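You operate a simulated robot arm through the tools that you are given. There is no shell and no other tool. Be economical: measure what you need, move in short steps, check, and stop when the job is done.

The job below is to be done with a simulated robot arm. You get a single attempt, and the scene is never put back.

## Task
Take the blue drift and put it on top of the teal stock carton. Take the drip tray on the top of the long grey table and put it away on the top of the low motor shelf. Take the sight tube and put it on the silver large blank plate. Fetch the blue fan brush and set it on the liner board. Fetch the black cable end and set it on the old blank plate. Take the grey wiping pad and put it on top of the orange stock carton. Any order will do. Set down upright: sight tube.

The check looks at the end state, three seconds after you hand in, the way a careful person would. Anything else that was tipped, shoved, dropped, spilled or broken makes it a failure.

## Robot
A 7-joint arm with a two-finger parallel gripper on a trunk, on a base that drives. Base frame: it is fixed to the floor where the robot stands at the start and does not move with it; the origin is under the middle of the robot, x ahead of it, y to its left, z up. Readings come in cm, degrees, newtons and seconds.
With the tool pointing down near the work surface it reaches from about 10 to 60 cm from the robot's upright axis, wherever it stands. Its first joint turns from -17.0 to 126.0 degrees. Places, roughly: black cable end (3x12x3 cm) [-280, -60, 80]; blue drift (3x3x5 cm) [50, 20, 90]; blue fan brush (9x4x5 cm) [-260, -60, 80]; drip tray (12x8x3 cm) [-140, 50, 80]; grey wiping pad (8x5x3 cm) [-260, -30, 80]; large blank plate [-125, 25, 75]; liner board (16x16x1 cm) [90, -310, 90]; old blank plate [50, -375, 75]; orange stock carton [-125, 25, 25]; sight tube (6x6x15 cm) [-110, 60, 90]; teal stock carton [50, -25, 100]; top of the low motor shelf (88x24 cm) [-268, -68, 42]. Payload 1.57 kg.
The tool frame sits at the grasp point between the pads (the TCP): z along the fingers, y along the line on which they close. The tips reach 3 cm beyond it. Largest opening 8 cm; finger width 1.7, thickness 1.2; the body of the gripper, 4 by 8.2 cm, starts 8 cm behind the TCP.
Orientation is that of the tool frame in the base frame, as [roll, pitch, yaw] about the fixed x, y, z axes, in that order (R = Rz(yaw) Ry(pitch) Rx(roll)). With the fingers straight down and closing along the base's y, the tool's x points along the base's -x, its y along +y and its z along -z.

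## Interface
- The arm moves only by the tool step_arm. Its argument "motion" is a list of rows, each a list of 3 entries, a list of its own where there are three numbers: the shift along the tool's x, y, z in cm, then the turn, a rotation vector about the tool's x, y, z in degrees, then the closure, from 0 (fully open) to 1 (shut). In form: [[[x, y, z], [wx, wy, wz], gripper], ...]. A call has 1 to 20 rows; each row shifts and turns the commanded pose from where the row before left it, along the tool's axes as they then stand. A row lasts 0.2 s, in which the tool goes at most 5 cm and 8.6 degrees; a call with a longer step from one row to the next is refused whole, and so is a gripper value outside its range. A pose out of reach is approached as far as the arm can. The call stops where the force on the tool passes 40 N (or 10 N more than at its start, if that is more) or the arm is blocked; 0.2 s more then pass. The fingers move at their own pace (about 4.5 cm/s each) and stop on an object; they squeeze with about 34 N. The grip force told is the motor's: it shows also when the fingers shut on nothing. Time passes only in rows, and 0.2 s behind the last, so rows that do not move let the fingers close. It gives the time, the measured TCP pose, the force on the tool (base axes), the opening and the grip force at its end, in the units of the frame above (readings bear some noise), with the torque about the TCP (base axes, N m) and any sound that the robot's microphone picked up.
- Cameras (640 x 400 px; columns grow to the right, rows downward): "scene" is now at [-4.79, -16.84, 129.33]; the picture's right is [0.84, -0.54, 0.01], its down [-0.24, -0.38, -0.89] and it looks along [0.49, 0.75, -0.45] (base axes); focal length 214 px, centre (320, 200). "wrist" rides on the gripper at [7.2, -0.7, -12.2] in the tool frame; the picture's right is [0.09, 1.00, 0.00], its down [-0.84, 0.08, -0.54] and it looks along [-0.54, 0.05, 0.84] (tool axes); focal length 238 px, centre (320, 200). There is no depth. A picture from a camera that has moved, and an enlarged one, comes with that camera's place and axes in the base frame and with its lens. The place of the scene camera against the robot may be out by one fixed shift of up to 1.2 cm in any direction.
- capture(camera): a new picture of that camera. The clock stands still meanwhile.
- raise_lower(by): slides the trunk up (or, below 0, down) by that many cm; the arm and the scene camera ride with it, the base frame stays. It gives what a move gives, with no picture.
- base_move(legs): drives the robot by 1 to 6 legs, each [ahead, left, turn to the left] in cm, cm and degrees, along the robot's own axes; the way and the turn of a leg run together, so that a leg with both is an arc; at most 150 cm and 180 degrees a leg. The arm and the cameras ride along, it lands a little off, and it stops where it bumps. It gives what a move gives.
- aim_head(pan, tilt): turns the head with the scene camera to pan (to the left, within 109 degrees either way) and tilt (down, from -29 to 69), counted from straight ahead of the robot. It gives what a move gives.
- enlarge(camera, box): a new picture of the part [left, top, right, bottom] of that camera's present view, enlarged. The clock stands still meanwhile.
- close_job(): hands the job in; it is judged then, once.

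Work in short steps. Places have to be worked out from the pictures, the camera data and where the tool is seen: move nearer, look again, correct. Check each grasp and each placing, and mend what went wrong. You have 186 turns and 144 pictures in all, those below and enlarged ones among them. Open the gripper and draw the arm clear of the work before you hand the job in, unless the task says otherwise.

The tools are called after "Request:" by a JSON object that holds its "fn" and its "kwargs". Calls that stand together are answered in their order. step_arm: Moves the arm, as the interface text tells. Its arguments: {"type":"object","properties":{"motion":{"type":"array","items":{"type":"array"}}},"required":["motion"]} The other tools are called the same way: raise_lower (by) slides the trunk up or down; base_move (legs) drives the base; aim_head (pan, tilt) turns the head that bears the scene camera; capture (camera) takes a picture; enlarge (camera, box) takes an enlarged picture of a part of a camera's view; close_job () hands the job in.

At the start:

```text
time: 0.0
position: [2.37, 35.78, 136.71]
ee_rot: [167.2, -3.2, -179.4]
ft_force: [-20.4, 255.6, -35.2]
torque: [-21.1, -2.16, -4.36]
grip_width: 5.63
finger_force: 0.0
trunk travel left (down, up): [-61.9, 17.1]
robot x, y, heading: [-0.24, 0.46, -0.1]
head pan, tilt: [57.1, 27.6]
```

scene: 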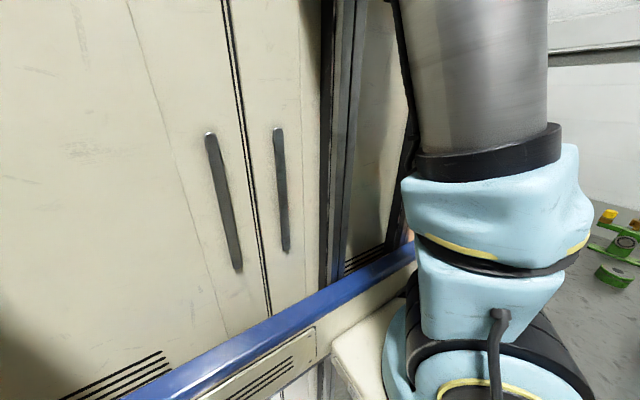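
wrist: 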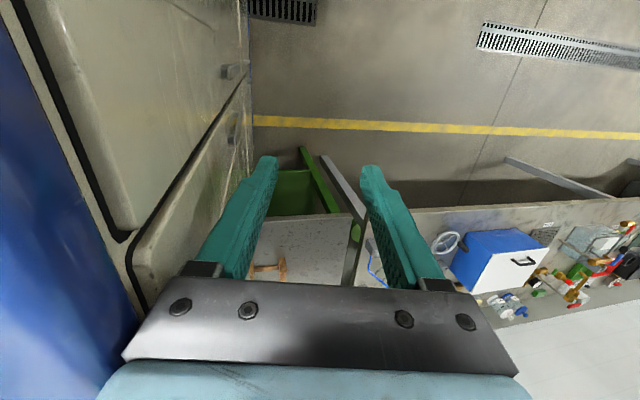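

The start reading shows a large force on the tool, so something may be touching the arm. I look around with the head before moving anything.

Request:
{"fn": "aim_head", "kwargs": {"pan": 0, "tilt": 35}}

Request:
{"fn": "capture", "kwargs": {"camera": "scene"}}

```text
time: 1.3
position: [1.66, 36.14, 138.57]
ee_rot: [162.0, -4.9, -178.2]
ft_force: [-79.5, 189.2, 54.9]
torque: [-17.41, -5.21, -7.09]
grip_width: 5.19
finger_force: 0.1
trunk travel left (down, up): [-61.9, 17.1]
robot x, y, heading: [-0.08, -0.01, 0.1]
head pan, tilt: [0.0, 35.0]
```

```text
141 pictures are left
camera scene: at [-0.99, -24.13, 127.06], right [0.0, -1.0, 0.0], down [-0.56, 0.0, -0.83], along [0.83, 0.0, -0.56], focal length 214 px, centre (320, 200)
```

scene: 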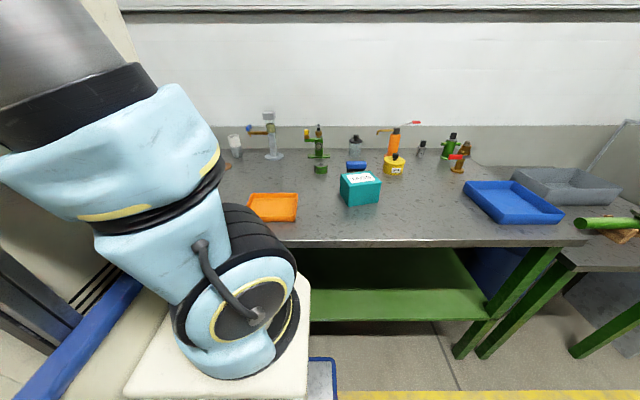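

The arm is tucked on the left and still loaded. I look left and at the wrist view before moving off.

Request:
{"fn": "aim_head", "kwargs": {"pan": 85, "tilt": 0}}

Request:
{"fn": "capture", "kwargs": {"camera": "scene"}}

Request:
{"fn": "capture", "kwargs": {"camera": "wrist"}}

```text
time: 2.9
position: [1.82, 36.14, 138.8]
ee_rot: [160.9, -5.1, -178.3]
ft_force: [-81.3, 227.2, 62.8]
torque: [-20.55, -5.16, -7.81]
grip_width: 5.14
finger_force: 0.0
trunk travel left (down, up): [-61.9, 17.1]
robot x, y, heading: [-0.21, -0.11, -0.1]
head pan, tilt: [85.0, 0.0]
```

```text
140 pictures are left
camera scene: at [-9.02, -15.34, 132.36], right [1.0, -0.09, 0.02], down [0.02, 0.0, -1.0], along [0.09, 1.0, 0.01], focal length 214 px, centre (320, 200)
```

scene: 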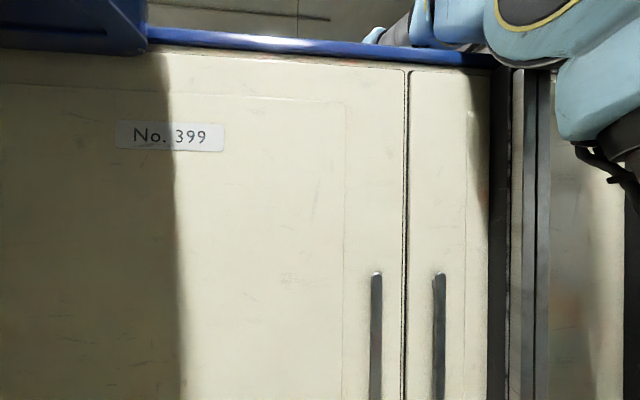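

```text
139 pictures are left
camera wrist: at [-4.19, 31.44, 150.72], right [-0.09, 0.94, 0.33], down [0.88, -0.08, 0.46], along [0.46, 0.34, -0.82], focal length 238 px, centre (320, 200)
```

wrist: 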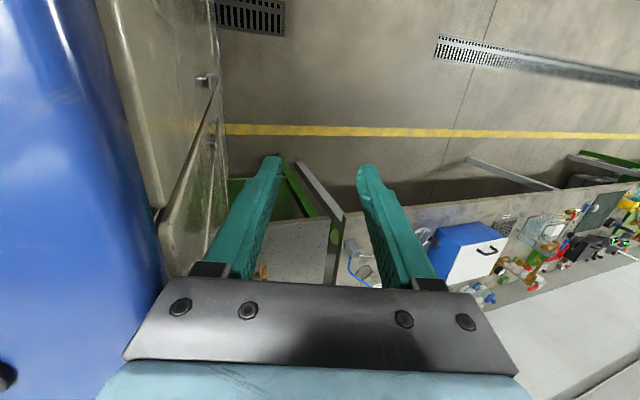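

The blue/cream body seems to be pressing the hand from its right side (-y). I shift the tool to +y, away from it, in small steps.

Request:
{"fn": "step_arm", "kwargs": {"motion": [[[0, 2, 0], [0, 0, 0], 0.3], [[0, 2, 0], [0, 0, 0], 0.3], [[0, 2, 0], [0, 0, 0], 0.3]]}}

Request:
{"fn": "capture", "kwargs": {"camera": "wrist"}}

```text
time: 3.9
position: [2.83, 34.43, 142.22]
ee_rot: [158.2, -7.1, -175.5]
ft_force: [-12.6, 20.8, 12.1]
torque: [-1.4, -0.49, -0.67]
grip_width: 3.52
finger_force: 0.1
out of reach, approached as far as the arm can: row 2, 3
trunk travel left (down, up): [-61.9, 17.1]
robot x, y, heading: [0.14, -0.26, 0.0]
head pan, tilt: [85.0, 0.0]
stopped in row 3: the arm was blocked; the commanded pose is now the measured one
```

```text
138 pictures are left
camera wrist: at [-2.37, 28.95, 154.02], right [-0.12, 0.92, 0.38], down [0.9, -0.06, 0.42], along [0.41, 0.39, -0.82], focal length 238 px, centre (320, 200)
```

wrist: 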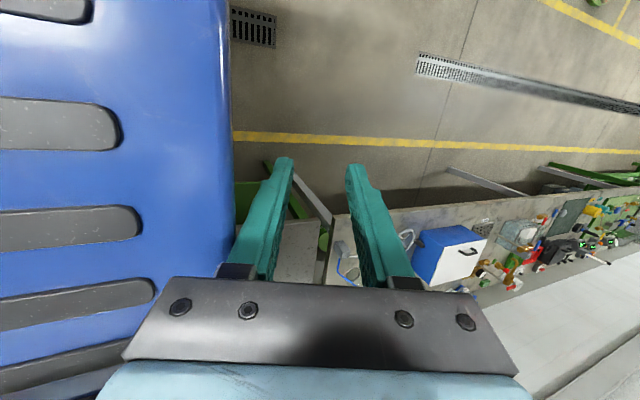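

The force has mostly gone; the hand has slid up along the robot's own blue trunk top. I move it forward (base +x) and up, clear of the trunk.

Request:
{"fn": "step_arm", "kwargs": {"motion": [[[-2, 0, -2], [0, 0, 0], 0.3], [[-3, 0, -2], [0, 0, 0], 0.3], [[-3, 0, -1], [0, 0, 0], 0.3], [[-4, 0, 0], [0, 0, 0], 0.3], [[-4, 0, 0], [0, 0, 0], 0.3], [[0, 0, 0], [0, 0, 0], 0.3]]}}

Request:
{"fn": "capture", "kwargs": {"camera": "wrist"}}

```text
time: 4.4
position: [5.55, 33.21, 144.24]
ee_rot: [157.3, -7.8, -174.0]
ft_force: [-18.5, 28.1, 19.0]
torque: [-1.17, -0.26, -0.75]
grip_width: 2.65
finger_force: 0.1
trunk travel left (down, up): [-61.9, 17.1]
robot x, y, heading: [0.33, 0.17, -0.3]
head pan, tilt: [85.0, 0.0]
stopped in row 2: the force on the tool passed its limit at 45 N (the readings are from after the stop); the commanded pose is now the measured one
```

```text
137 pictures are left
camera wrist: at [0.45, 27.34, 156.15], right [-0.13, 0.91, 0.4], down [0.91, -0.04, 0.41], along [0.39, 0.42, -0.82], focal length 238 px, centre (320, 200)
```

wrist: 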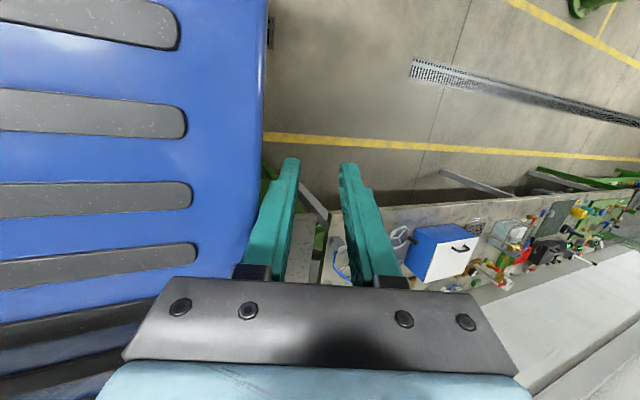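

Still light contact with the trunk edge. I go +y and up, gently, repeating.

Request:
{"fn": "step_arm", "kwargs": {"motion": [[[0, 1, -2], [0, 0, 0], 0.3], [[0, 1, -2], [0, 0, 0], 0.3], [[-1, 0.5, -2], [0, 0, 0], 0.3], [[-2, 0, -2], [0, 0, 0], 0.3], [[-3, 0, 0], [0, 0, 0], 0.3], [[-3, 0, 0], [0, 0, 0], 0.3], [[-3, 0, 0], [0, 0, 0], 0.3], [[0, 0, 0], [0, 0, 0], 0.3]]}}

```text
time: 4.7
position: [5.82, 32.14, 146.47]
ee_rot: [155.0, -8.7, -172.9]
ft_force: [-16.5, 14.5, 47.2]
torque: [-1.16, -0.44, -0.24]
grip_width: 2.53
finger_force: 0.1
trunk travel left (down, up): [-61.9, 17.1]
robot x, y, heading: [0.4, -0.43, 0.1]
head pan, tilt: [85.0, 0.0]
stopped in row 1: the force on the tool passed its limit at 52 N (the readings are from after the stop); the commanded pose is now the measured one
```

The fingers lean out so the hand body leans over the trunk. I turn about tool x toward vertical, which swings the body to +y, while rising a little.

Request:
{"fn": "step_arm", "kwargs": {"motion": [[[0, 0, -1], [5, 0, 0], 0.3], [[0, 0.5, -1], [5, 0, 0], 0.3], [[0, 0.5, -1], [5, 0, 0], 0.3], [[0, 0.5, 0], [5, 0, 0], 0.3], [[-2, 0, 0], [0, 0, 0], 0.3], [[-3, 0, 0], [0, 0, 0], 0.3]]}}

Request:
{"fn": "aim_head", "kwargs": {"pan": 85, "tilt": -29}}

Request:
{"fn": "capture", "kwargs": {"camera": "scene"}}

```text
time: 5.0
position: [6.08, 30.92, 148.01]
ee_rot: [154.5, -9.1, -172.2]
ft_force: [9.1, 47.0, 0.0]
torque: [0.97, -0.14, -0.27]
grip_width: 1.8
finger_force: 0.1
trunk travel left (down, up): [-61.9, 17.1]
robot x, y, heading: [0.07, 0.07, 0.0]
head pan, tilt: [85.0, 0.0]
stopped in row 1: the force on the tool passed its limit at 78 N (the readings are from after the stop); the commanded pose is now the measured one
```

```text
time: 6.0
position: [6.09, 30.86, 147.89]
ee_rot: [154.6, -9.3, -172.1]
ft_force: [-10.5, 38.7, 17.8]
torque: [0.51, 0.37, -0.47]
grip_width: 1.75
finger_force: 0.0
trunk travel left (down, up): [-61.9, 17.1]
robot x, y, heading: [-0.09, -0.18, 0.1]
head pan, tilt: [85.0, -28.6]
```

```text
136 pictures are left
camera scene: at [-8.71, -19.25, 133.82], right [1.0, -0.09, 0.01], down [0.05, 0.49, -0.87], along [0.07, 0.87, 0.49], focal length 214 px, centre (320, 200)
```

scene: 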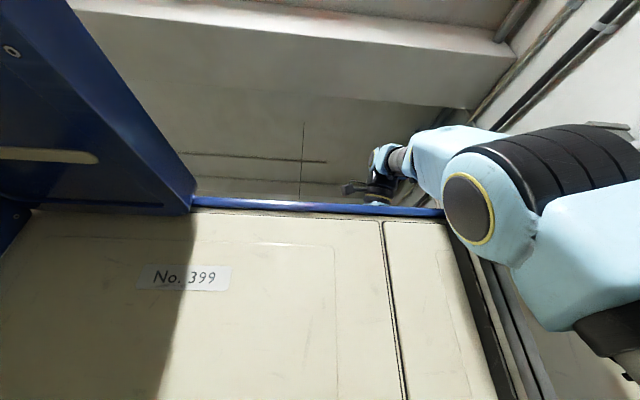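

The trunk side is pressing the -y finger shut, and my "-z" moves carried y inward because of the tilt. I now move purely along base +y.

Request:
{"fn": "step_arm", "kwargs": {"motion": [[[0, 0.9, 0.42], [0, 0, 0], 0.5], [[0, 0.9, 0.42], [0, 0, 0], 0.5], [[0, 1.8, 0.84], [0, 0, 0], 0.5], [[0, 1.8, 0.84], [0, 0, 0], 0.5], [[0, 0, 0], [0, 0, 0], 0.5]]}}

Request:
{"fn": "capture", "kwargs": {"camera": "wrist"}}

```text
time: 6.8
position: [4.52, 29.87, 150.63]
ee_rot: [150.2, -10.8, -168.3]
ft_force: [0.1, 0.8, 0.1]
torque: [0.03, -0.02, 0.01]
grip_width: 4.02
finger_force: 0.0
out of reach, approached as far as the arm can: row 3, 4
trunk travel left (down, up): [-61.9, 17.1]
robot x, y, heading: [0.13, 0.25, -0.0]
head pan, tilt: [85.0, -28.6]
stopped in row 4: the force on the tool passed its limit at 80 N (the readings are from after the stop); the commanded pose is now the measured one
```

```text
135 pictures are left
camera wrist: at [0.87, 22.44, 162.11], right [-0.17, 0.85, 0.5], down [0.94, -0.01, 0.34], along [0.3, 0.53, -0.79], focal length 238 px, centre (320, 200)
```

wrist: 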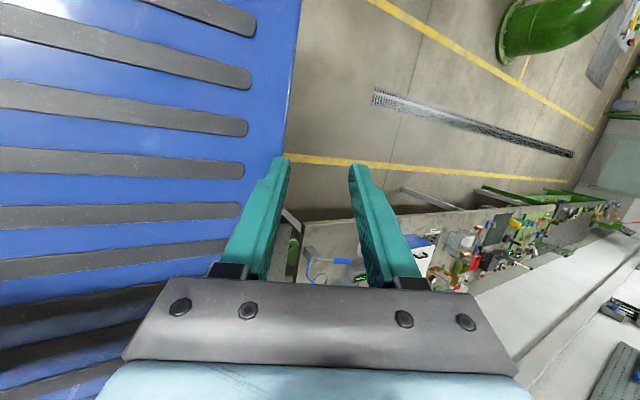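

Free of contact now (force ≈ 0). I lift a bit and go forward along base +x to come out past the trunk.

Request:
{"fn": "step_arm", "kwargs": {"motion": [[[0.37, 0.98, -1.7], [0, 0, 0], 0.5], [[0.37, 0.98, -1.7], [0, 0, 0], 0.5], [[-2.9, -0.25, -0.78], [0, 0, 0], 0.5], [[-2.9, -0.25, -0.78], [0, 0, 0], 0.5], [[-2.9, -0.25, -0.78], [0, 0, 0], 0.5], [[-2.9, -0.25, -0.78], [0, 0, 0], 0.5], [[-2.9, -0.25, -0.78], [0, 0, 0], 0.5]]}}

Request:
{"fn": "capture", "kwargs": {"camera": "wrist"}}

```text
time: 7.9
position: [1.98, 24.32, 154.49]
ee_rot: [147.3, -10.6, -155.7]
ft_force: [0.7, -0.2, 1.0]
torque: [0.0, -0.01, 0.0]
grip_width: 3.98
finger_force: 0.0
out of reach, approached as far as the arm can: row 1, 2
trunk travel left (down, up): [-61.9, 17.1]
robot x, y, heading: [0.0, -0.03, 0.1]
head pan, tilt: [85.0, -28.6]
stopped in row 5: the arm was blocked; the commanded pose is now the measured one
```

```text
134 pictures are left
camera wrist: at [0.27, 15.78, 165.54], right [-0.34, 0.77, 0.55], down [0.93, 0.17, 0.33], along [0.16, 0.62, -0.77], focal length 238 px, centre (320, 200)
```

wrist: 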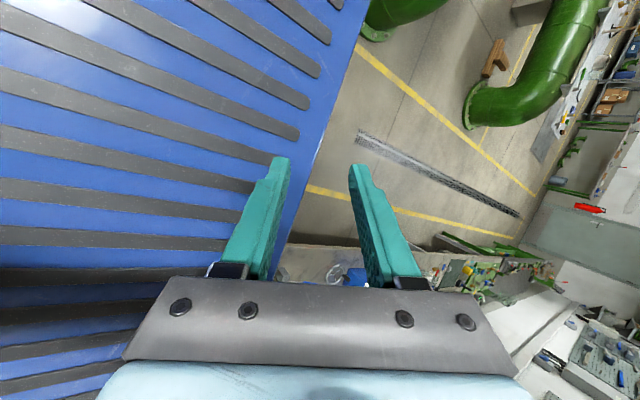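

The hand drifted over the trunk top instead of forward. I look at the arm from the head to understand its posture.

Request:
{"fn": "aim_head", "kwargs": {"pan": 55, "tilt": -25}}

Request:
{"fn": "capture", "kwargs": {"camera": "scene"}}

```text
time: 8.8
position: [2.21, 24.34, 154.71]
ee_rot: [146.9, -10.5, -155.7]
ft_force: [1.2, 0.1, -0.2]
torque: [0.02, 0.03, -0.03]
grip_width: 3.98
finger_force: 0.2
trunk travel left (down, up): [-61.9, 17.1]
robot x, y, heading: [0.04, 0.04, -0.3]
head pan, tilt: [55.0, -25.0]
```

```text
133 pictures are left
camera scene: at [-5.26, -21.44, 132.97], right [0.82, -0.57, -0.01], down [0.25, 0.37, -0.89], along [0.51, 0.73, 0.45], focal length 214 px, centre (320, 200)
```

scene: 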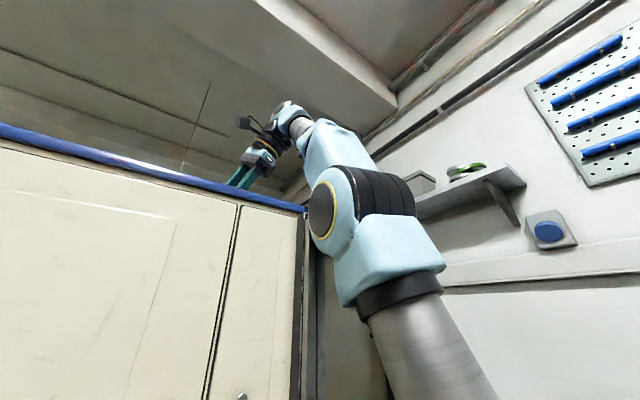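

The elbow is folded forward with the hand swung behind, near the first joint's limit. I swing the hand clockwise about the shoulder axis (an arc with matching yaw) to bring it to the front-left.

Request:
{"fn": "step_arm", "kwargs": {"motion": [[[-2.52, 0.73, -0.08], [-0.91, -2.68, 4.12], 0.5], [[-2.52, 0.73, -0.08], [-0.91, -2.68, 4.12], 0.5], [[-2.52, 0.73, -0.08], [-0.91, -2.68, 4.12], 0.5], [[-2.52, 0.73, -0.08], [-0.91, -2.68, 4.12], 0.5], [[-2.52, 0.73, -0.08], [-0.91, -2.68, 4.12], 0.5], [[-2.52, 0.73, -0.08], [-0.91, -2.68, 4.12], 0.5], [[-2.52, 0.73, -0.08], [-0.91, -2.68, 4.12], 0.5], [[-2.52, 0.73, -0.08], [-0.91, -2.68, 4.12], 0.5]]}}

Request:
{"fn": "capture", "kwargs": {"camera": "scene"}}

```text
time: 9.9
position: [5.04, 25.23, 156.84]
ee_rot: [143.5, -10.9, -165.6]
ft_force: [0.5, -0.3, -0.7]
torque: [0.01, 0.0, 0.02]
grip_width: 4.02
finger_force: 0.0
out of reach, approached as far as the arm can: row 2, 4
trunk travel left (down, up): [-61.9, 17.1]
robot x, y, heading: [0.01, 0.41, 0.1]
head pan, tilt: [55.0, -25.0]
stopped in row 5: the arm was blocked; the commanded pose is now the measured one
```

```text
132 pictures are left
camera scene: at [-5.03, -21.1, 133.32], right [0.82, -0.57, -0.01], down [0.25, 0.37, -0.89], along [0.52, 0.73, 0.45], focal length 214 px, centre (320, 200)
```

scene: 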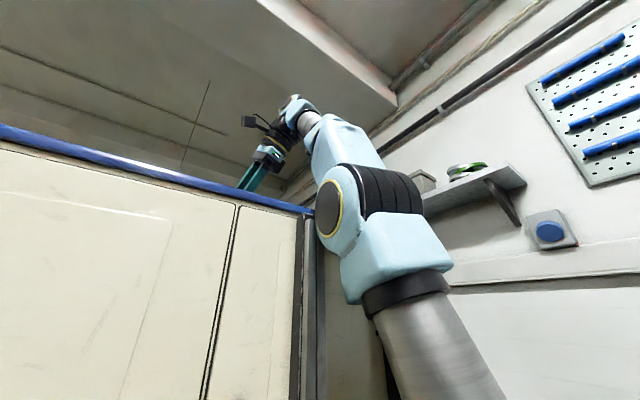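

The elbow sits at the trunk's front edge and the hand is tilted back. I try a plain forward (base +x) stretch from here with orientation held.

Request:
{"fn": "step_arm", "kwargs": {"motion": [[[-1.43, -0.14, -0.45], [0, 0, 0], 0.5], [[-1.43, -0.14, -0.45], [0, 0, 0], 0.5], [[-1.43, -0.14, -0.45], [0, 0, 0], 0.5], [[-1.43, -0.14, -0.45], [0, 0, 0], 0.5], [[-1.43, -0.14, -0.45], [0, 0, 0], 0.5], [[-1.43, -0.14, -0.45], [0, 0, 0], 0.5], [[-1.43, -0.14, -0.45], [0, 0, 0], 0.5], [[-1.43, -0.14, -0.45], [0, 0, 0], 0.5]]}}

Request:
{"fn": "capture", "kwargs": {"camera": "scene"}}

```text
time: 11.9
position: [17.18, 24.23, 158.66]
ee_rot: [139.9, -9.3, -165.7]
ft_force: [0.3, -0.5, 0.1]
torque: [-0.02, 0.0, -0.03]
grip_width: 4.0
finger_force: 0.2
out of reach, approached as far as the arm can: row 8
trunk travel left (down, up): [-61.9, 17.1]
robot x, y, heading: [-0.35, 0.22, 0.3]
head pan, tilt: [55.0, -25.0]
stopped in row 8: the arm was blocked; the commanded pose is now the measured one
```

```text
131 pictures are left
camera scene: at [-4.5, -19.77, 133.42], right [0.82, -0.57, 0.0], down [0.25, 0.36, -0.9], along [0.52, 0.74, 0.44], focal length 214 px, centre (320, 200)
```

scene: 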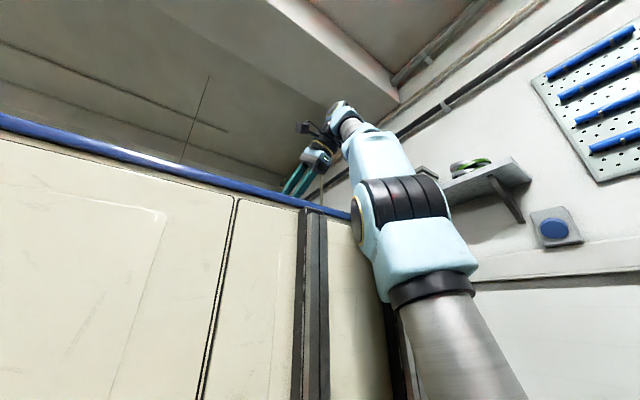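

Forward motion works. I continue forward, slightly left and down, while beginning to straighten the roll.

Request:
{"fn": "step_arm", "kwargs": {"motion": [[[-2.37, 0.11, 0.91], [0, 0, 0], 0.5], [[-2.37, 0.11, 0.91], [0, 0, 0], 0.5], [[-2.37, 0.11, 0.91], [0, 0, 0], 0.5], [[-2.37, 0.11, 0.91], [0, 0, 0], 0.5], [[-2.37, 0.11, 0.91], [0, 0, 0], 0.5], [[-2.37, 0.11, 0.91], [3, 0, 0], 0.5], [[-2.37, 0.11, 0.91], [3, 0, 0], 0.5], [[-2.37, 0.11, 0.91], [3, 0, 0], 0.5], [[0, 0, 0], [0, 0, 0], 0.5]]}}

Request:
{"fn": "capture", "kwargs": {"camera": "scene"}}

```text
time: 14.1
position: [29.77, 27.62, 150.64]
ee_rot: [144.9, -6.6, -165.1]
ft_force: [-0.5, 0.0, 0.0]
torque: [0.03, 0.02, 0.0]
grip_width: 3.99
finger_force: 0.1
out of reach, approached as far as the arm can: row 6, 7, 8
trunk travel left (down, up): [-61.9, 17.1]
robot x, y, heading: [-0.2, 0.02, 0.1]
head pan, tilt: [55.0, -25.0]
stopped in row 9: the arm was blocked; the commanded pose is now the measured one
```

```text
130 pictures are left
camera scene: at [-4.91, -19.03, 133.33], right [0.82, -0.57, 0.0], down [0.25, 0.35, -0.9], along [0.52, 0.74, 0.43], focal length 214 px, centre (320, 200)
```

scene: 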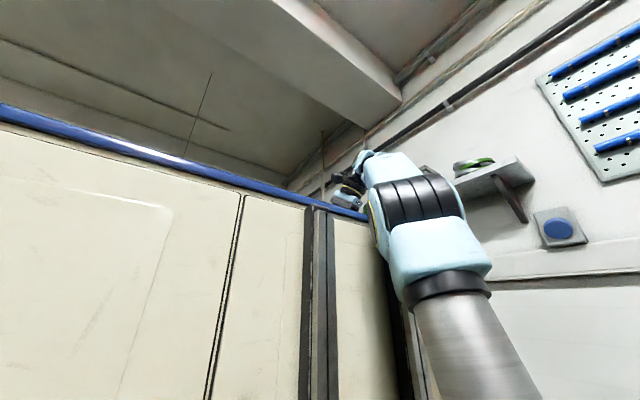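

Good progress. I go forward and down before fixing the tilt.

Request:
{"fn": "step_arm", "kwargs": {"motion": [[[-2.15, -1.43, 1.15], [0, 0, 0], 0.5], [[-2.15, -1.43, 1.15], [0, 0, 0], 0.5], [[-2.15, -1.43, 1.15], [0, 0, 0], 0.5], [[-2.15, -1.43, 1.15], [0, 0, 0], 0.5], [[-2.15, -1.43, 1.15], [0, 0, 0], 0.5], [[-2.15, -1.43, 1.15], [0, 0, 0], 0.5], [[0, 0, 0], [5, 0, 0], 0.5], [[0, 0, 0], [5, 0, 0], 0.5], [[0, 0, 0], [5, 0, 0], 0.5], [[0, 0, 0], [5, 0, 0], 0.5], [[0, 0, 0], [5, 0, 0], 0.5], [[0, 0, 0], [0, 0, 0], 0.5]]}}

Request:
{"fn": "aim_head", "kwargs": {"pan": 15, "tilt": 30}}

Request:
{"fn": "capture", "kwargs": {"camera": "scene"}}

Request:
{"fn": "capture", "kwargs": {"camera": "wrist"}}

```text
time: 14.4
position: [30.15, 27.81, 150.3]
ee_rot: [144.6, -6.9, -164.3]
ft_force: [-1.7, -3.6, 4.5]
torque: [-0.22, 0.09, -0.04]
grip_width: 3.96
finger_force: 0.1
trunk travel left (down, up): [-61.9, 17.1]
robot x, y, heading: [0.05, 0.01, 0.0]
head pan, tilt: [55.0, -25.0]
stopped in row 1: the force on the tool passed its limit at 104 N (the readings are from after the stop); the commanded pose is now the measured one
```

```text
time: 15.6
position: [30.47, 27.78, 150.36]
ee_rot: [144.7, -6.8, -164.8]
ft_force: [-0.5, -0.5, 0.4]
torque: [-0.03, 0.03, -0.01]
grip_width: 4.05
finger_force: 0.1
trunk travel left (down, up): [-61.9, 17.1]
robot x, y, heading: [0.14, -0.16, 0.2]
head pan, tilt: [15.0, 30.0]
```

```text
129 pictures are left
camera scene: at [0.07, -22.12, 125.17], right [0.26, -0.97, 0.0], down [-0.48, -0.12, -0.87], along [0.84, 0.23, -0.49], focal length 214 px, centre (320, 200)
```

scene: 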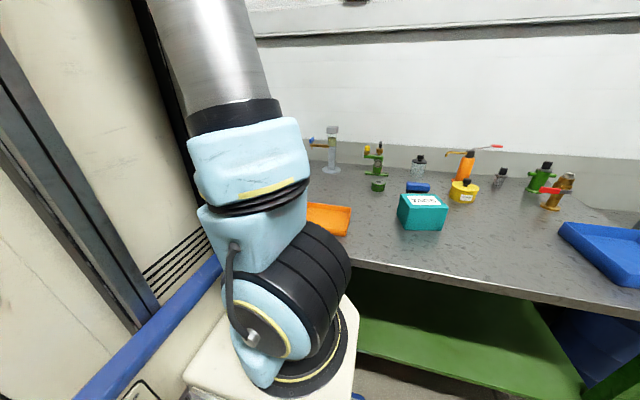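

```text
128 pictures are left
camera wrist: at [26.78, 18.86, 160.72], right [-0.23, 0.78, 0.58], down [0.92, -0.01, 0.38], along [0.3, 0.63, -0.72], focal length 238 px, centre (320, 200)
```

wrist: 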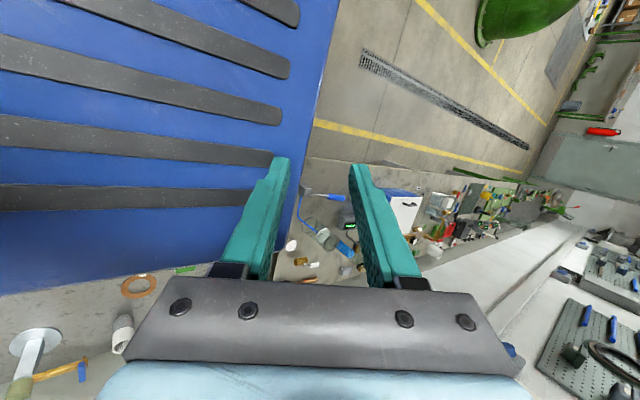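

Something stopped the hand going down: the blue top still lies under the -y finger. I raise the trunk to gain clearance and look again.

Request:
{"fn": "raise_lower", "kwargs": {"by": 10}}

Request:
{"fn": "capture", "kwargs": {"camera": "wrist"}}

Request:
{"fn": "aim_head", "kwargs": {"pan": 60, "tilt": 40}}

Request:
{"fn": "capture", "kwargs": {"camera": "scene"}}

```text
time: 17.0
position: [31.63, 28.74, 159.77]
ee_rot: [145.2, -7.6, -164.8]
ft_force: [-0.3, 0.1, 0.1]
torque: [-0.02, 0.0, 0.0]
grip_width: 4.01
finger_force: 0.0
trunk travel left (down, up): [-71.9, 7.1]
robot x, y, heading: [-0.26, 0.0, 0.1]
head pan, tilt: [15.0, 30.0]
```

```text
127 pictures are left
camera wrist: at [27.93, 20.04, 170.27], right [-0.23, 0.79, 0.57], down [0.93, 0.0, 0.38], along [0.3, 0.62, -0.73], focal length 238 px, centre (320, 200)
```

wrist: 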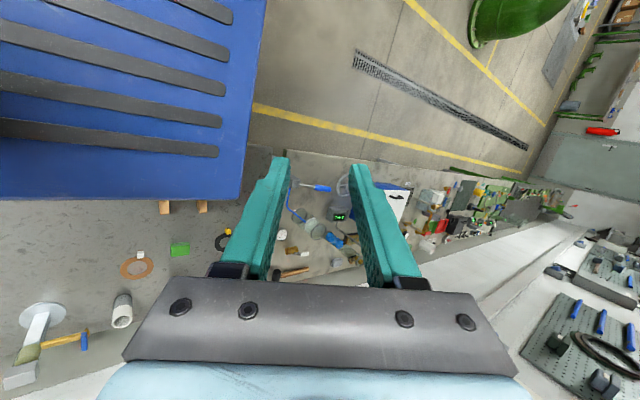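

```text
time: 18.1
position: [31.62, 28.68, 159.85]
ee_rot: [145.2, -7.4, -164.8]
ft_force: [-0.7, -1.5, -0.2]
torque: [0.01, -0.01, -0.02]
grip_width: 4.0
finger_force: 0.0
trunk travel left (down, up): [-71.9, 7.1]
robot x, y, heading: [0.1, -0.01, 0.2]
head pan, tilt: [60.0, 40.0]
```

```text
126 pictures are left
camera scene: at [-3.58, -16.45, 133.79], right [0.87, -0.5, 0.0], down [-0.32, -0.56, -0.77], along [0.38, 0.66, -0.64], focal length 214 px, centre (320, 200)
```

scene: 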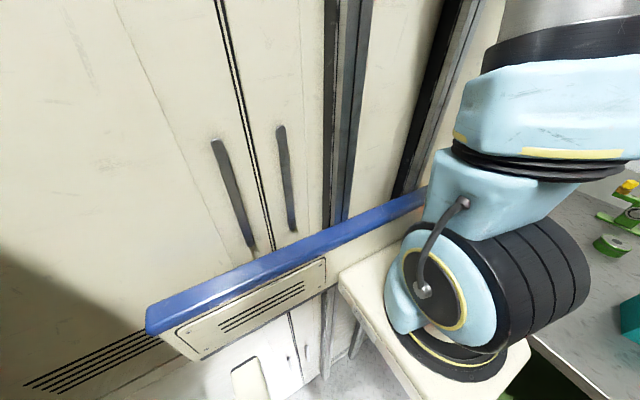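

The blue slotted box is the robot's own column (top z≈145, front edge x≈38, left edge y≈30). With clearance now, I move forward past its front edge, then straighten the hand.

Request:
{"fn": "step_arm", "kwargs": {"motion": [[[-1.92, -0.29, -0.48], [0, 0, 0], 0.5], [[-1.92, -0.29, -0.48], [0, 0, 0], 0.5], [[-1.92, -0.29, -0.48], [0, 0, 0], 0.5], [[-1.92, -0.29, -0.48], [0, 0, 0], 0.5], [[-1.92, -0.29, -0.48], [0, 0, 0], 0.5], [[-1.92, -0.29, -0.48], [0, 0, 0], 0.5], [[-1.92, -0.29, -0.48], [0, 0, 0], 0.5], [[-1.92, -0.29, -0.48], [0, 0, 0], 0.5], [[-1.92, -0.29, -0.48], [0, 0, 0], 0.5], [[0, 0, 0], [4, 0, 0], 0.5], [[0, 0, 0], [4, 0, 0], 0.5], [[0, 0, 0], [4, 0, 0], 0.5], [[0, 0, 0], [4, 0, 0], 0.5], [[0, 0, 0], [0, 0, 0], 0.5]]}}

Request:
{"fn": "capture", "kwargs": {"camera": "wrist"}}

```text
time: 21.1
position: [48.62, 20.43, 149.03]
ee_rot: [160.9, -7.3, -164.9]
ft_force: [0.3, 0.4, -1.0]
torque: [-0.06, -0.03, 0.0]
grip_width: 4.0
finger_force: 0.1
out of reach, approached as far as the arm can: row 3, 4, 5, 6, 7, 8, 9, 10, 11, 12, 13
trunk travel left (down, up): [-71.9, 7.1]
robot x, y, heading: [-0.3, 0.14, -0.1]
head pan, tilt: [60.0, 40.0]
```

```text
125 pictures are left
camera wrist: at [44.33, 14.59, 161.08], right [-0.29, 0.9, 0.33], down [0.89, 0.13, 0.43], along [0.34, 0.42, -0.84], focal length 238 px, centre (320, 200)
```

wrist: 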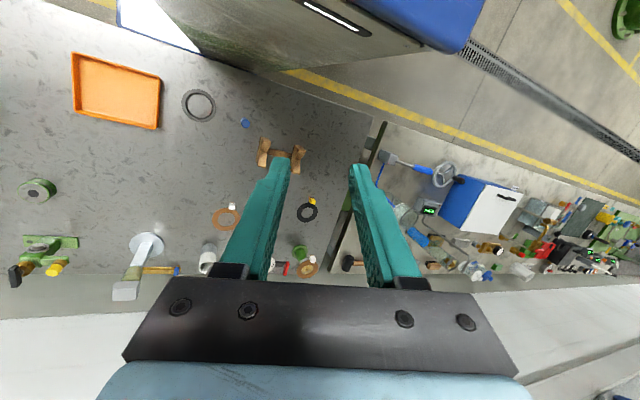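

The hand is now over the bench. The small blue item at about (54, 21) is the blue drift. I straighten the tool to vertical and descend partway above it.

Request:
{"fn": "step_arm", "kwargs": {"motion": [[[0, 0, 0], [6.4, 0, 0], 0.2], [[0, 0, 0], [6.4, 0, 0], 0.2], [[0, 0, 0], [6.3, 0, 0], 0.2], [[0, 0, 0], [0, -7.3, 0], 0.2], [[0, 0, 0], [0, 0, 7.5], 0.2], [[0, 0, 0], [0, 0, 7.6], 0.2], [[0, 0, 3], [0, 0, 0], 0.2], [[0, 0, 3], [0, 0, 0], 0.2], [[0, 0, 3], [0, 0, 0], 0.2], [[0, 0, 3], [0, 0, 0], 0.2], [[0, 0, 3], [0, 0, 0], 0.2], [[0, 0, 3], [0, 0, 0], 0.2], [[0, 0, 3], [0, 0, 0], 0.2], [[0, 0, 3], [0, 0, 0], 0.2], [[0, 0, 0], [0, 0, 0], 0.0]]}}

Request:
{"fn": "capture", "kwargs": {"camera": "wrist"}}

```text
time: 23.3
position: [47.49, 19.54, 132.79]
ee_rot: [179.8, 0.1, 179.5]
ft_force: [29.0, 7.7, 11.8]
torque: [-1.03, 5.16, -0.83]
grip_width: 6.4
finger_force: 0.1
out of reach, approached as far as the arm can: row 1, 2, 3
trunk travel left (down, up): [-71.9, 7.1]
robot x, y, heading: [0.16, -0.14, 0.1]
head pan, tilt: [60.0, 40.0]
stopped in row 11: the force on the tool passed its limit at 116 N (the readings are from after the stop); the commanded pose is now the measured one
```

```text
124 pictures are left
camera wrist: at [40.35, 18.87, 144.88], right [-0.08, 1.0, 0.01], down [0.84, 0.07, 0.54], along [0.54, 0.05, -0.84], focal length 238 px, centre (320, 200)
```

wrist: 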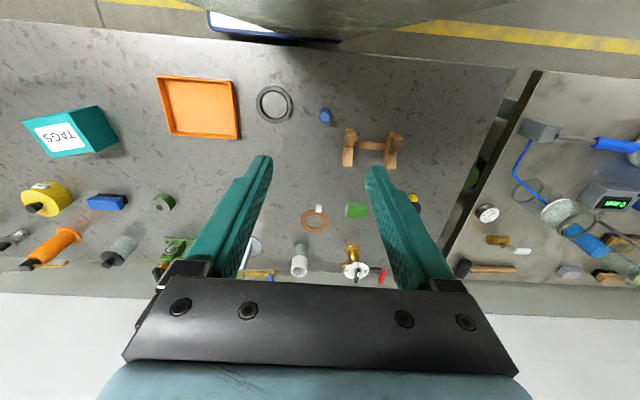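

The rear of the hand touched the column's top edge. The drift works out at about (53.5, 21.3), so I move forward 6 cm first, then down.

Request:
{"fn": "step_arm", "kwargs": {"motion": [[[-2, 0.5, 0], [0, 0, 0], 0.0], [[-2, 0.6, 0], [0, 0, 0], 0.0], [[-2, 0.6, 0], [0, 0, 0], 0.0], [[0, 0, 3], [0, 0, 0], 0.0], [[0, 0, 3], [0, 0, 0], 0.0], [[0, 0, 3], [0, 0, 0], 0.0], [[0, 0, 3], [0, 0, 0], 0.0], [[0, 0, 3], [0, 0, 0], 0.0], [[0, 0, 3], [0, 0, 0], 0.0], [[0, 0, 3], [0, 0, 0], 0.0], [[0, 0, 3], [0, 0, 0], 0.0], [[0, 0, 0], [0, 0, 0], 0.0]]}}

Request:
{"fn": "capture", "kwargs": {"camera": "wrist"}}

```text
time: 25.6
position: [56.72, 21.88, 121.8]
ee_rot: [171.1, 9.9, 178.5]
ft_force: [-0.4, -0.3, -0.5]
torque: [0.01, -0.01, 0.01]
grip_width: 8.01
finger_force: 0.1
out of reach, approached as far as the arm can: row 6, 7, 8, 9, 10, 11
trunk travel left (down, up): [-71.9, 7.1]
robot x, y, heading: [-0.19, -0.15, 0.0]
head pan, tilt: [60.0, 40.0]
stopped in row 11: the arm was blocked; the commanded pose is now the measured one
```

```text
123 pictures are left
camera wrist: at [47.55, 19.58, 132.46], right [-0.09, 0.99, 0.14], down [0.73, -0.03, 0.68], along [0.68, 0.16, -0.72], focal length 238 px, centre (320, 200)
```

wrist: 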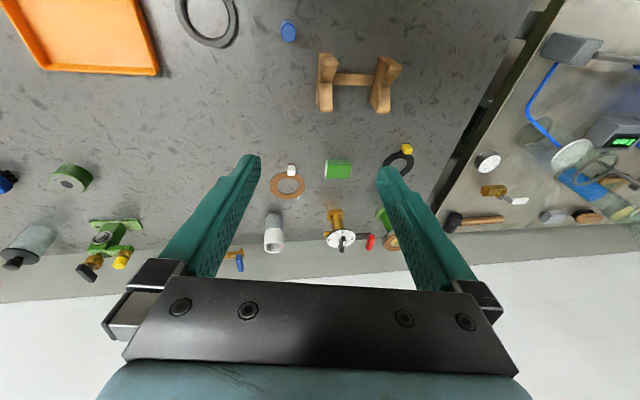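

The arm is near a joint limit in height; the trunk should come down instead. I lower it by 15 cm, leaving the hand well above the items.

Request:
{"fn": "raise_lower", "kwargs": {"by": -15}}

Request:
{"fn": "aim_head", "kwargs": {"pan": 20, "tilt": 35}}

Request:
{"fn": "capture", "kwargs": {"camera": "scene"}}

```text
time: 26.5
position: [57.65, 23.74, 126.76]
ee_rot: [162.3, 17.1, 178.0]
ft_force: [0.0, 0.0, -0.2]
torque: [0.0, -0.02, 0.01]
grip_width: 7.99
finger_force: 0.1
trunk travel left (down, up): [-68.1, 10.9]
robot x, y, heading: [-0.16, -0.27, 0.1]
head pan, tilt: [60.0, 40.0]
stopped: the arm was blocked; the commanded pose is now the measured one
```

```text
time: 27.6
position: [57.67, 23.57, 126.65]
ee_rot: [163.0, 16.8, 177.9]
ft_force: [0.2, 0.6, 0.2]
torque: [0.0, -0.01, 0.0]
grip_width: 8.0
finger_force: 0.0
trunk travel left (down, up): [-68.1, 10.9]
robot x, y, heading: [-0.05, 0.11, 0.1]
head pan, tilt: [20.0, 35.0]
```

```text
122 pictures are left
camera scene: at [0.29, -20.88, 130.79], right [0.34, -0.94, 0.0], down [-0.54, -0.2, -0.82], along [0.77, 0.28, -0.57], focal length 214 px, centre (320, 200)
```

scene: 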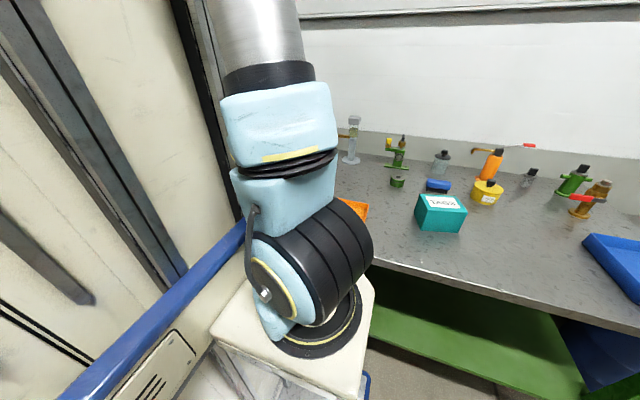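

The forearm lies on the column's top edge; the arm is mounted on the column's right side. I raise the trunk to free it and swing the hand to the right (-y), in front of the shoulder.

Request:
{"fn": "raise_lower", "kwargs": {"by": 9}}

Request:
{"fn": "step_arm", "kwargs": {"motion": [[[0, -3, -1.3], [0, 0, 0], 0.0], [[0, -3, -1.3], [0, 0, 0], 0.0], [[0, -3, -1], [0, 0, 0], 0.0], [[0, -3, -1], [0, 0, 0], 0.0], [[0, -3, -1], [0, 0, 0], 0.0], [[0, -3, -1], [0, 0, 0], 0.0], [[0, -3, -1], [0, 0, 0], 0.0], [[0, -3, -1], [0, 0, 0], 0.0], [[0, -3, -1], [0, 0, 0], 0.0], [[0, -3, -1], [0, 0, 0], 0.0], [[0, -3, -1], [0, 0, 0], 0.0], [[0, -3, -1], [0, 0, 0], 0.0], [[0, 0, 0], [0, 0, 0], 0.0]]}}

Request:
{"fn": "capture", "kwargs": {"camera": "scene"}}

```text
time: 28.8
position: [57.74, 23.62, 135.51]
ee_rot: [163.0, 16.6, 178.0]
ft_force: [-0.9, 0.5, 0.6]
torque: [-0.01, -0.01, 0.03]
grip_width: 8.0
finger_force: 0.1
trunk travel left (down, up): [-77.1, 1.9]
robot x, y, heading: [-0.08, 0.18, 0.1]
head pan, tilt: [20.0, 35.0]
```

```text
time: 31.6
position: [56.12, -14.38, 137.04]
ee_rot: [163.0, 16.7, 178.1]
ft_force: [0.3, 0.3, 0.0]
torque: [0.01, 0.0, -0.04]
grip_width: 8.0
finger_force: 0.0
trunk travel left (down, up): [-77.1, 1.9]
robot x, y, heading: [-0.04, -0.12, -0.2]
head pan, tilt: [20.0, 35.0]
```

```text
121 pictures are left
camera scene: at [0.44, -20.82, 139.81], right [0.34, -0.94, 0.0], down [-0.54, -0.2, -0.82], along [0.77, 0.28, -0.57], focal length 214 px, centre (320, 200)
```

scene: 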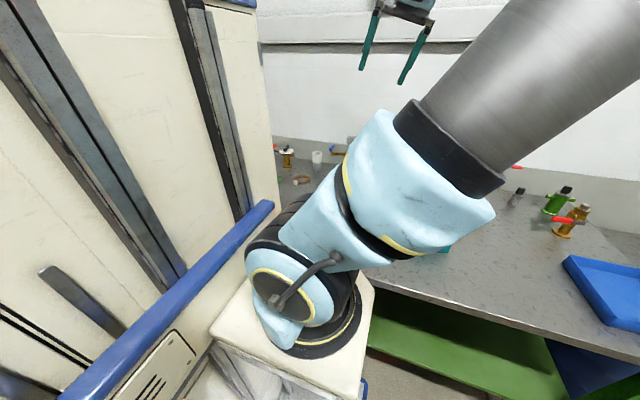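

The arm is free and in front of its shoulder now. I straighten the tool to vertical, then drive left 30 cm so the drift comes in front of the arm.

Request:
{"fn": "step_arm", "kwargs": {"motion": [[[0, 0, 0], [5.7, 0, 0], 0.0], [[0, 0, 0], [5.7, 0, 0], 0.0], [[0, 0, 0], [5.7, 0, 0], 0.0], [[0, 0, 0], [0, 5.5, 0], 0.0], [[0, 0, 0], [0, 5.6, 0], 0.0], [[0, 0, 0], [0, 5.6, 0], 0.0], [[0, 0, 0], [0, 0, 0], 0.0]]}}

Request:
{"fn": "aim_head", "kwargs": {"pan": 60, "tilt": 55}}

Request:
{"fn": "capture", "kwargs": {"camera": "wrist"}}

Request:
{"fn": "capture", "kwargs": {"camera": "scene"}}

```text
time: 33.2
position: [56.09, -14.52, 137.06]
ee_rot: [-179.8, -0.1, 178.0]
ft_force: [0.1, -0.2, 0.3]
torque: [-0.02, 0.03, -0.05]
grip_width: 8.01
finger_force: 0.0
trunk travel left (down, up): [-77.1, 1.9]
robot x, y, heading: [-0.1, 0.36, -0.1]
head pan, tilt: [20.0, 35.0]
```

```text
time: 34.3
position: [55.94, -14.43, 137.06]
ee_rot: [-179.9, -0.1, 178.0]
ft_force: [-0.2, -0.1, 0.2]
torque: [-0.04, 0.0, 0.01]
grip_width: 8.01
finger_force: 0.1
trunk travel left (down, up): [-77.1, 1.9]
robot x, y, heading: [-0.09, 0.09, 0.1]
head pan, tilt: [60.0, 55.0]
```

```text
120 pictures are left
camera wrist: at [48.85, -14.74, 149.26], right [-0.06, 1.0, 0.0], down [0.84, 0.05, 0.54], along [0.54, 0.03, -0.84], focal length 238 px, centre (320, 200)
```

wrist: 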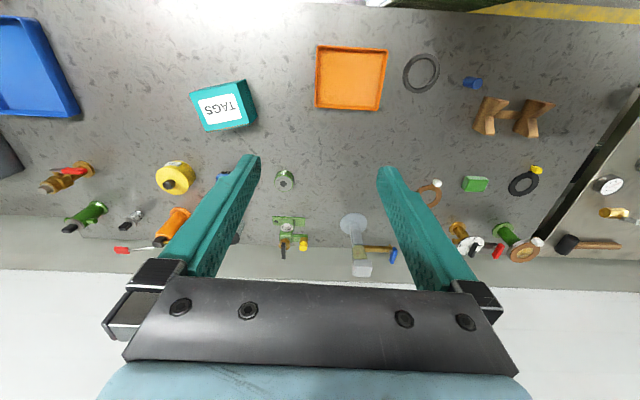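

```text
119 pictures are left
camera scene: at [-4.23, -17.59, 136.99], right [0.87, -0.5, 0.0], down [-0.41, -0.71, -0.57], along [0.29, 0.5, -0.82], focal length 214 px, centre (320, 200)
```

scene: 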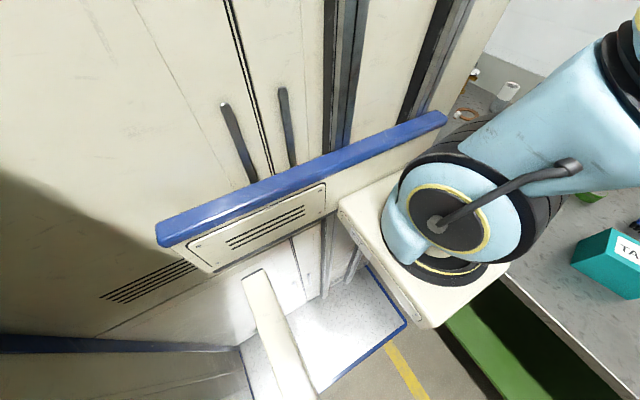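

Table fronts lie at about x≈44–46, and the base reaches about 38, so there is room to slide left. I drive left 30 cm, 2 cm back.

Request:
{"fn": "base_move", "kwargs": {"legs": [[-2, 30, 0]]}}

Request:
{"fn": "raise_lower", "kwargs": {"by": -32}}

Request:
{"fn": "capture", "kwargs": {"camera": "wrist"}}

```text
time: 36.3
position: [54.02, 15.15, 137.1]
ee_rot: [-179.8, -0.1, 178.0]
ft_force: [-0.3, 0.0, 0.5]
torque: [0.01, -0.01, 0.0]
grip_width: 7.98
finger_force: 0.0
trunk travel left (down, up): [-77.1, 1.9]
robot x, y, heading: [-2.35, 29.4, 0.0]
head pan, tilt: [60.0, 55.0]
```

```text
time: 39.5
position: [53.9, 15.24, 105.01]
ee_rot: [-179.8, -0.1, 178.0]
ft_force: [0.5, 0.7, 0.1]
torque: [0.0, -0.02, 0.0]
grip_width: 7.99
finger_force: 0.0
trunk travel left (down, up): [-45.1, 33.9]
robot x, y, heading: [-2.08, 29.52, 0.1]
head pan, tilt: [60.0, 55.0]
```

```text
118 pictures are left
camera wrist: at [46.84, 14.87, 117.26], right [-0.06, 1.0, 0.0], down [0.84, 0.05, 0.54], along [0.54, 0.03, -0.84], focal length 238 px, centre (320, 200)
```

wrist: 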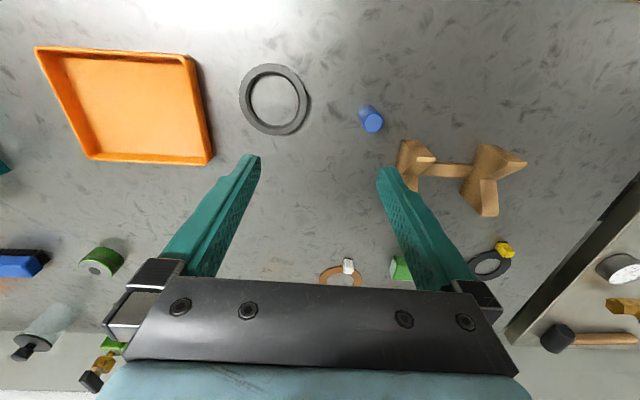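

The drift is an upright cylinder at about (52.8, 20.5). I move over it with a narrower opening and descend to z≈91.

Request:
{"fn": "step_arm", "kwargs": {"motion": [[[1.0, 2.6, 0], [0, 0, 0], 0.35], [[0.2, 2.7, 0], [0, 0, 0], 0.35], [[0, 0, 3], [0, 0, 0], 0.35], [[0, 0, 3], [0, 0, 0], 0.35], [[0, 0, 1], [0, 0, 0], 0.35], [[0, 0, 0], [0, 0, 0], 0.35]]}}

Request:
{"fn": "capture", "kwargs": {"camera": "wrist"}}

```text
time: 40.9
position: [52.96, 20.47, 98.18]
ee_rot: [-179.9, -0.1, 178.2]
ft_force: [0.3, 0.2, -0.2]
torque: [0.0, 0.01, -0.02]
grip_width: 5.18
finger_force: 0.0
trunk travel left (down, up): [-45.1, 33.9]
robot x, y, heading: [-1.75, 29.81, -0.0]
head pan, tilt: [60.0, 55.0]
```

```text
117 pictures are left
camera wrist: at [45.77, 20.07, 110.4], right [-0.06, 1.0, 0.0], down [0.84, 0.05, 0.54], along [0.54, 0.03, -0.84], focal length 238 px, centre (320, 200)
```

wrist: 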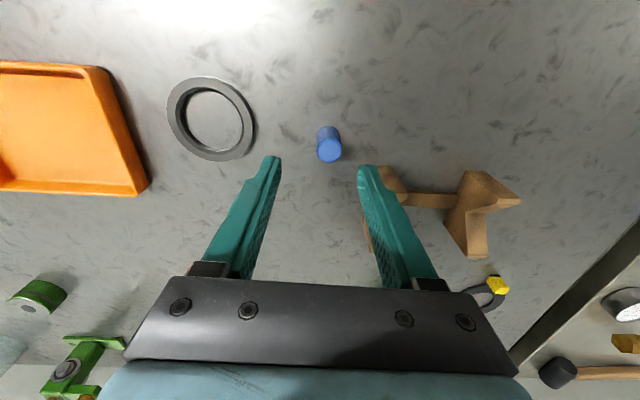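

Refined: drift at (52.7, 21.1). I nudge, narrow a bit, and descend to grasp.

Request:
{"fn": "step_arm", "kwargs": {"motion": [[[0.2, 0.6, 0], [0, 0, 0], 0.45], [[0, 0, 2.5], [0, 0, 0], 0.45], [[0, 0, 2.5], [0, 0, 0], 0.45], [[0, 0, 2], [0, 0, 0], 0.45], [[0, 0, 0], [0, 0, 0], 0.45], [[0, 0, 0], [0, 0, 0], 1], [[0, 0, 0], [0, 0, 0], 1], [[0, 0, 0], [0, 0, 0], 1], [[0, 0, 0], [0, 0, 0], 1]]}}

Request:
{"fn": "capture", "kwargs": {"camera": "wrist"}}

```text
time: 42.9
position: [52.66, 21.07, 91.07]
ee_rot: [-179.8, -0.1, 178.1]
ft_force: [0.3, 0.5, 0.4]
torque: [0.04, 0.05, 0.04]
grip_width: 2.09
finger_force: 34.1
trunk travel left (down, up): [-45.1, 33.9]
robot x, y, heading: [-2.03, 29.65, 0.2]
head pan, tilt: [60.0, 55.0]
```

```text
116 pictures are left
camera wrist: at [45.52, 20.67, 103.2], right [-0.06, 1.0, 0.0], down [0.84, 0.05, 0.54], along [0.54, 0.03, -0.84], focal length 238 px, centre (320, 200)
```

wrist: 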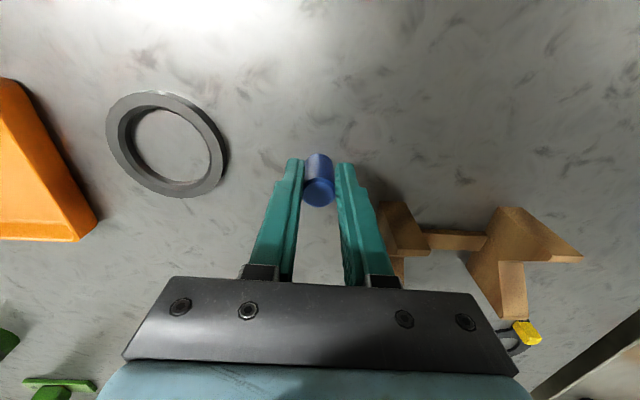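

Drift grasped (width 2.1 cm). I lift with the trunk and drive right to bring the teal carton in front.

Request:
{"fn": "raise_lower", "kwargs": {"by": 28}}

Request:
{"fn": "base_move", "kwargs": {"legs": [[0, -42, 0]]}}

Request:
{"fn": "capture", "kwargs": {"camera": "wrist"}}

```text
time: 45.7
position: [52.74, 21.1, 118.97]
ee_rot: [-179.9, 0.0, 178.2]
ft_force: [-1.0, 0.0, -0.8]
torque: [-0.01, -0.02, -0.01]
grip_width: 0.01
finger_force: 21.7
trunk travel left (down, up): [-73.1, 5.9]
robot x, y, heading: [-1.94, 29.28, 0.1]
head pan, tilt: [60.0, 55.0]
```

```text
time: 48.3
position: [52.79, -20.86, 118.99]
ee_rot: [-179.8, -0.1, 178.2]
ft_force: [0.0, -1.0, 0.3]
torque: [0.02, 0.01, 0.01]
grip_width: 0.0
finger_force: 21.3
trunk travel left (down, up): [-73.1, 5.9]
robot x, y, heading: [-1.84, -12.45, 0.2]
head pan, tilt: [60.0, 55.0]
```

```text
115 pictures are left
camera wrist: at [45.63, -21.2, 131.21], right [-0.06, 1.0, 0.0], down [0.84, 0.05, 0.54], along [0.54, 0.03, -0.84], focal length 238 px, centre (320, 200)
```

wrist: 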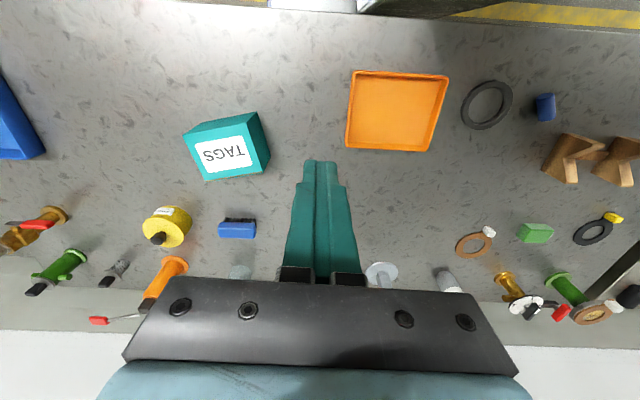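

The drift slipped out on lifting (it was gripped off-centre). I drive back left and re-look.

Request:
{"fn": "base_move", "kwargs": {"legs": [[0, 42, 0]]}}

Request:
{"fn": "raise_lower", "kwargs": {"by": -17}}

Request:
{"fn": "step_arm", "kwargs": {"motion": [[[0, 0, 0], [0, 0, 0], 0.3], [[0, 0, 0], [0, 0, 0], 0.3], [[0, 0, 0], [0, 0, 0], 0.3]]}}

Request:
{"fn": "capture", "kwargs": {"camera": "wrist"}}

```text
time: 50.9
position: [52.84, 21.6, 118.94]
ee_rot: [180.0, 0.0, 177.5]
ft_force: [0.0, -0.7, 0.2]
torque: [-0.01, 0.03, -0.02]
grip_width: 0.0
finger_force: 21.3
trunk travel left (down, up): [-73.1, 5.9]
robot x, y, heading: [-1.86, 30.6, -0.4]
head pan, tilt: [60.0, 55.0]
```

```text
time: 52.8
position: [52.79, 21.54, 102.0]
ee_rot: [-179.9, -0.1, 177.6]
ft_force: [-0.4, -0.3, 0.6]
torque: [0.01, 0.01, 0.01]
grip_width: 0.0
finger_force: 21.6
trunk travel left (down, up): [-56.1, 22.9]
robot x, y, heading: [-1.9, 30.7, -0.7]
head pan, tilt: [60.0, 55.0]
```

```text
time: 53.6
position: [52.79, 21.61, 102.07]
ee_rot: [-179.9, -0.1, 177.5]
ft_force: [-0.3, 0.2, -0.2]
torque: [0.01, -0.01, 0.01]
grip_width: 5.58
finger_force: 0.0
trunk travel left (down, up): [-56.1, 22.9]
robot x, y, heading: [-1.79, 30.54, -0.5]
head pan, tilt: [60.0, 55.0]
```

```text
114 pictures are left
camera wrist: at [45.65, 21.27, 114.21], right [-0.05, 1.0, 0.0], down [0.84, 0.04, 0.54], along [0.54, 0.03, -0.84], focal length 238 px, centre (320, 200)
```

wrist: 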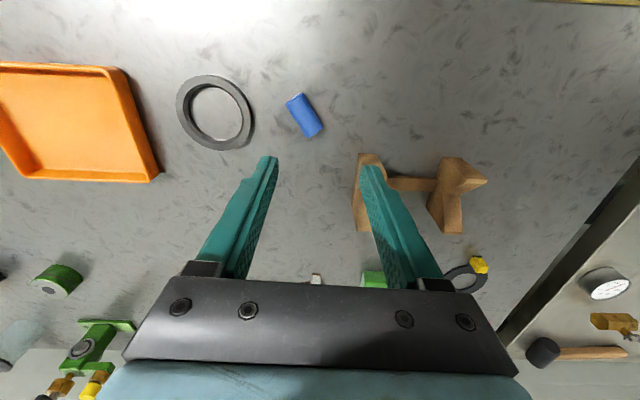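

The drift may now be lying on its side. I enlarge to see its pose.

Request:
{"fn": "enlarge", "kwargs": {"camera": "wrist", "box": [240, 60, 400, 160]}}

```text
4.00 times, centred on (320, 110) of wrist
camera zoom: at [45.65, 21.27, 114.21], right [-0.05, 1.0, 0.0], down [0.84, 0.04, 0.54], along [0.54, 0.03, -0.84], focal length 953 px, centre (320, 560)
```

zoom: 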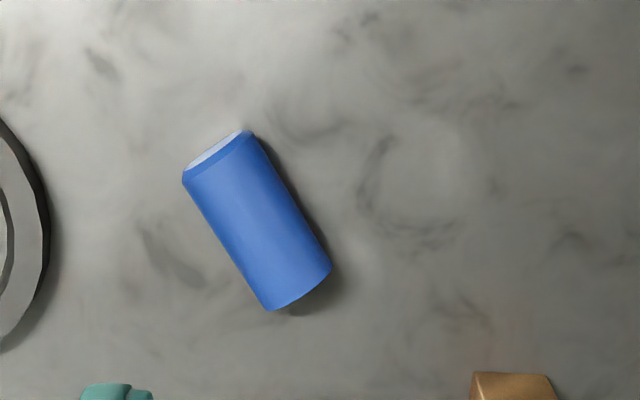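

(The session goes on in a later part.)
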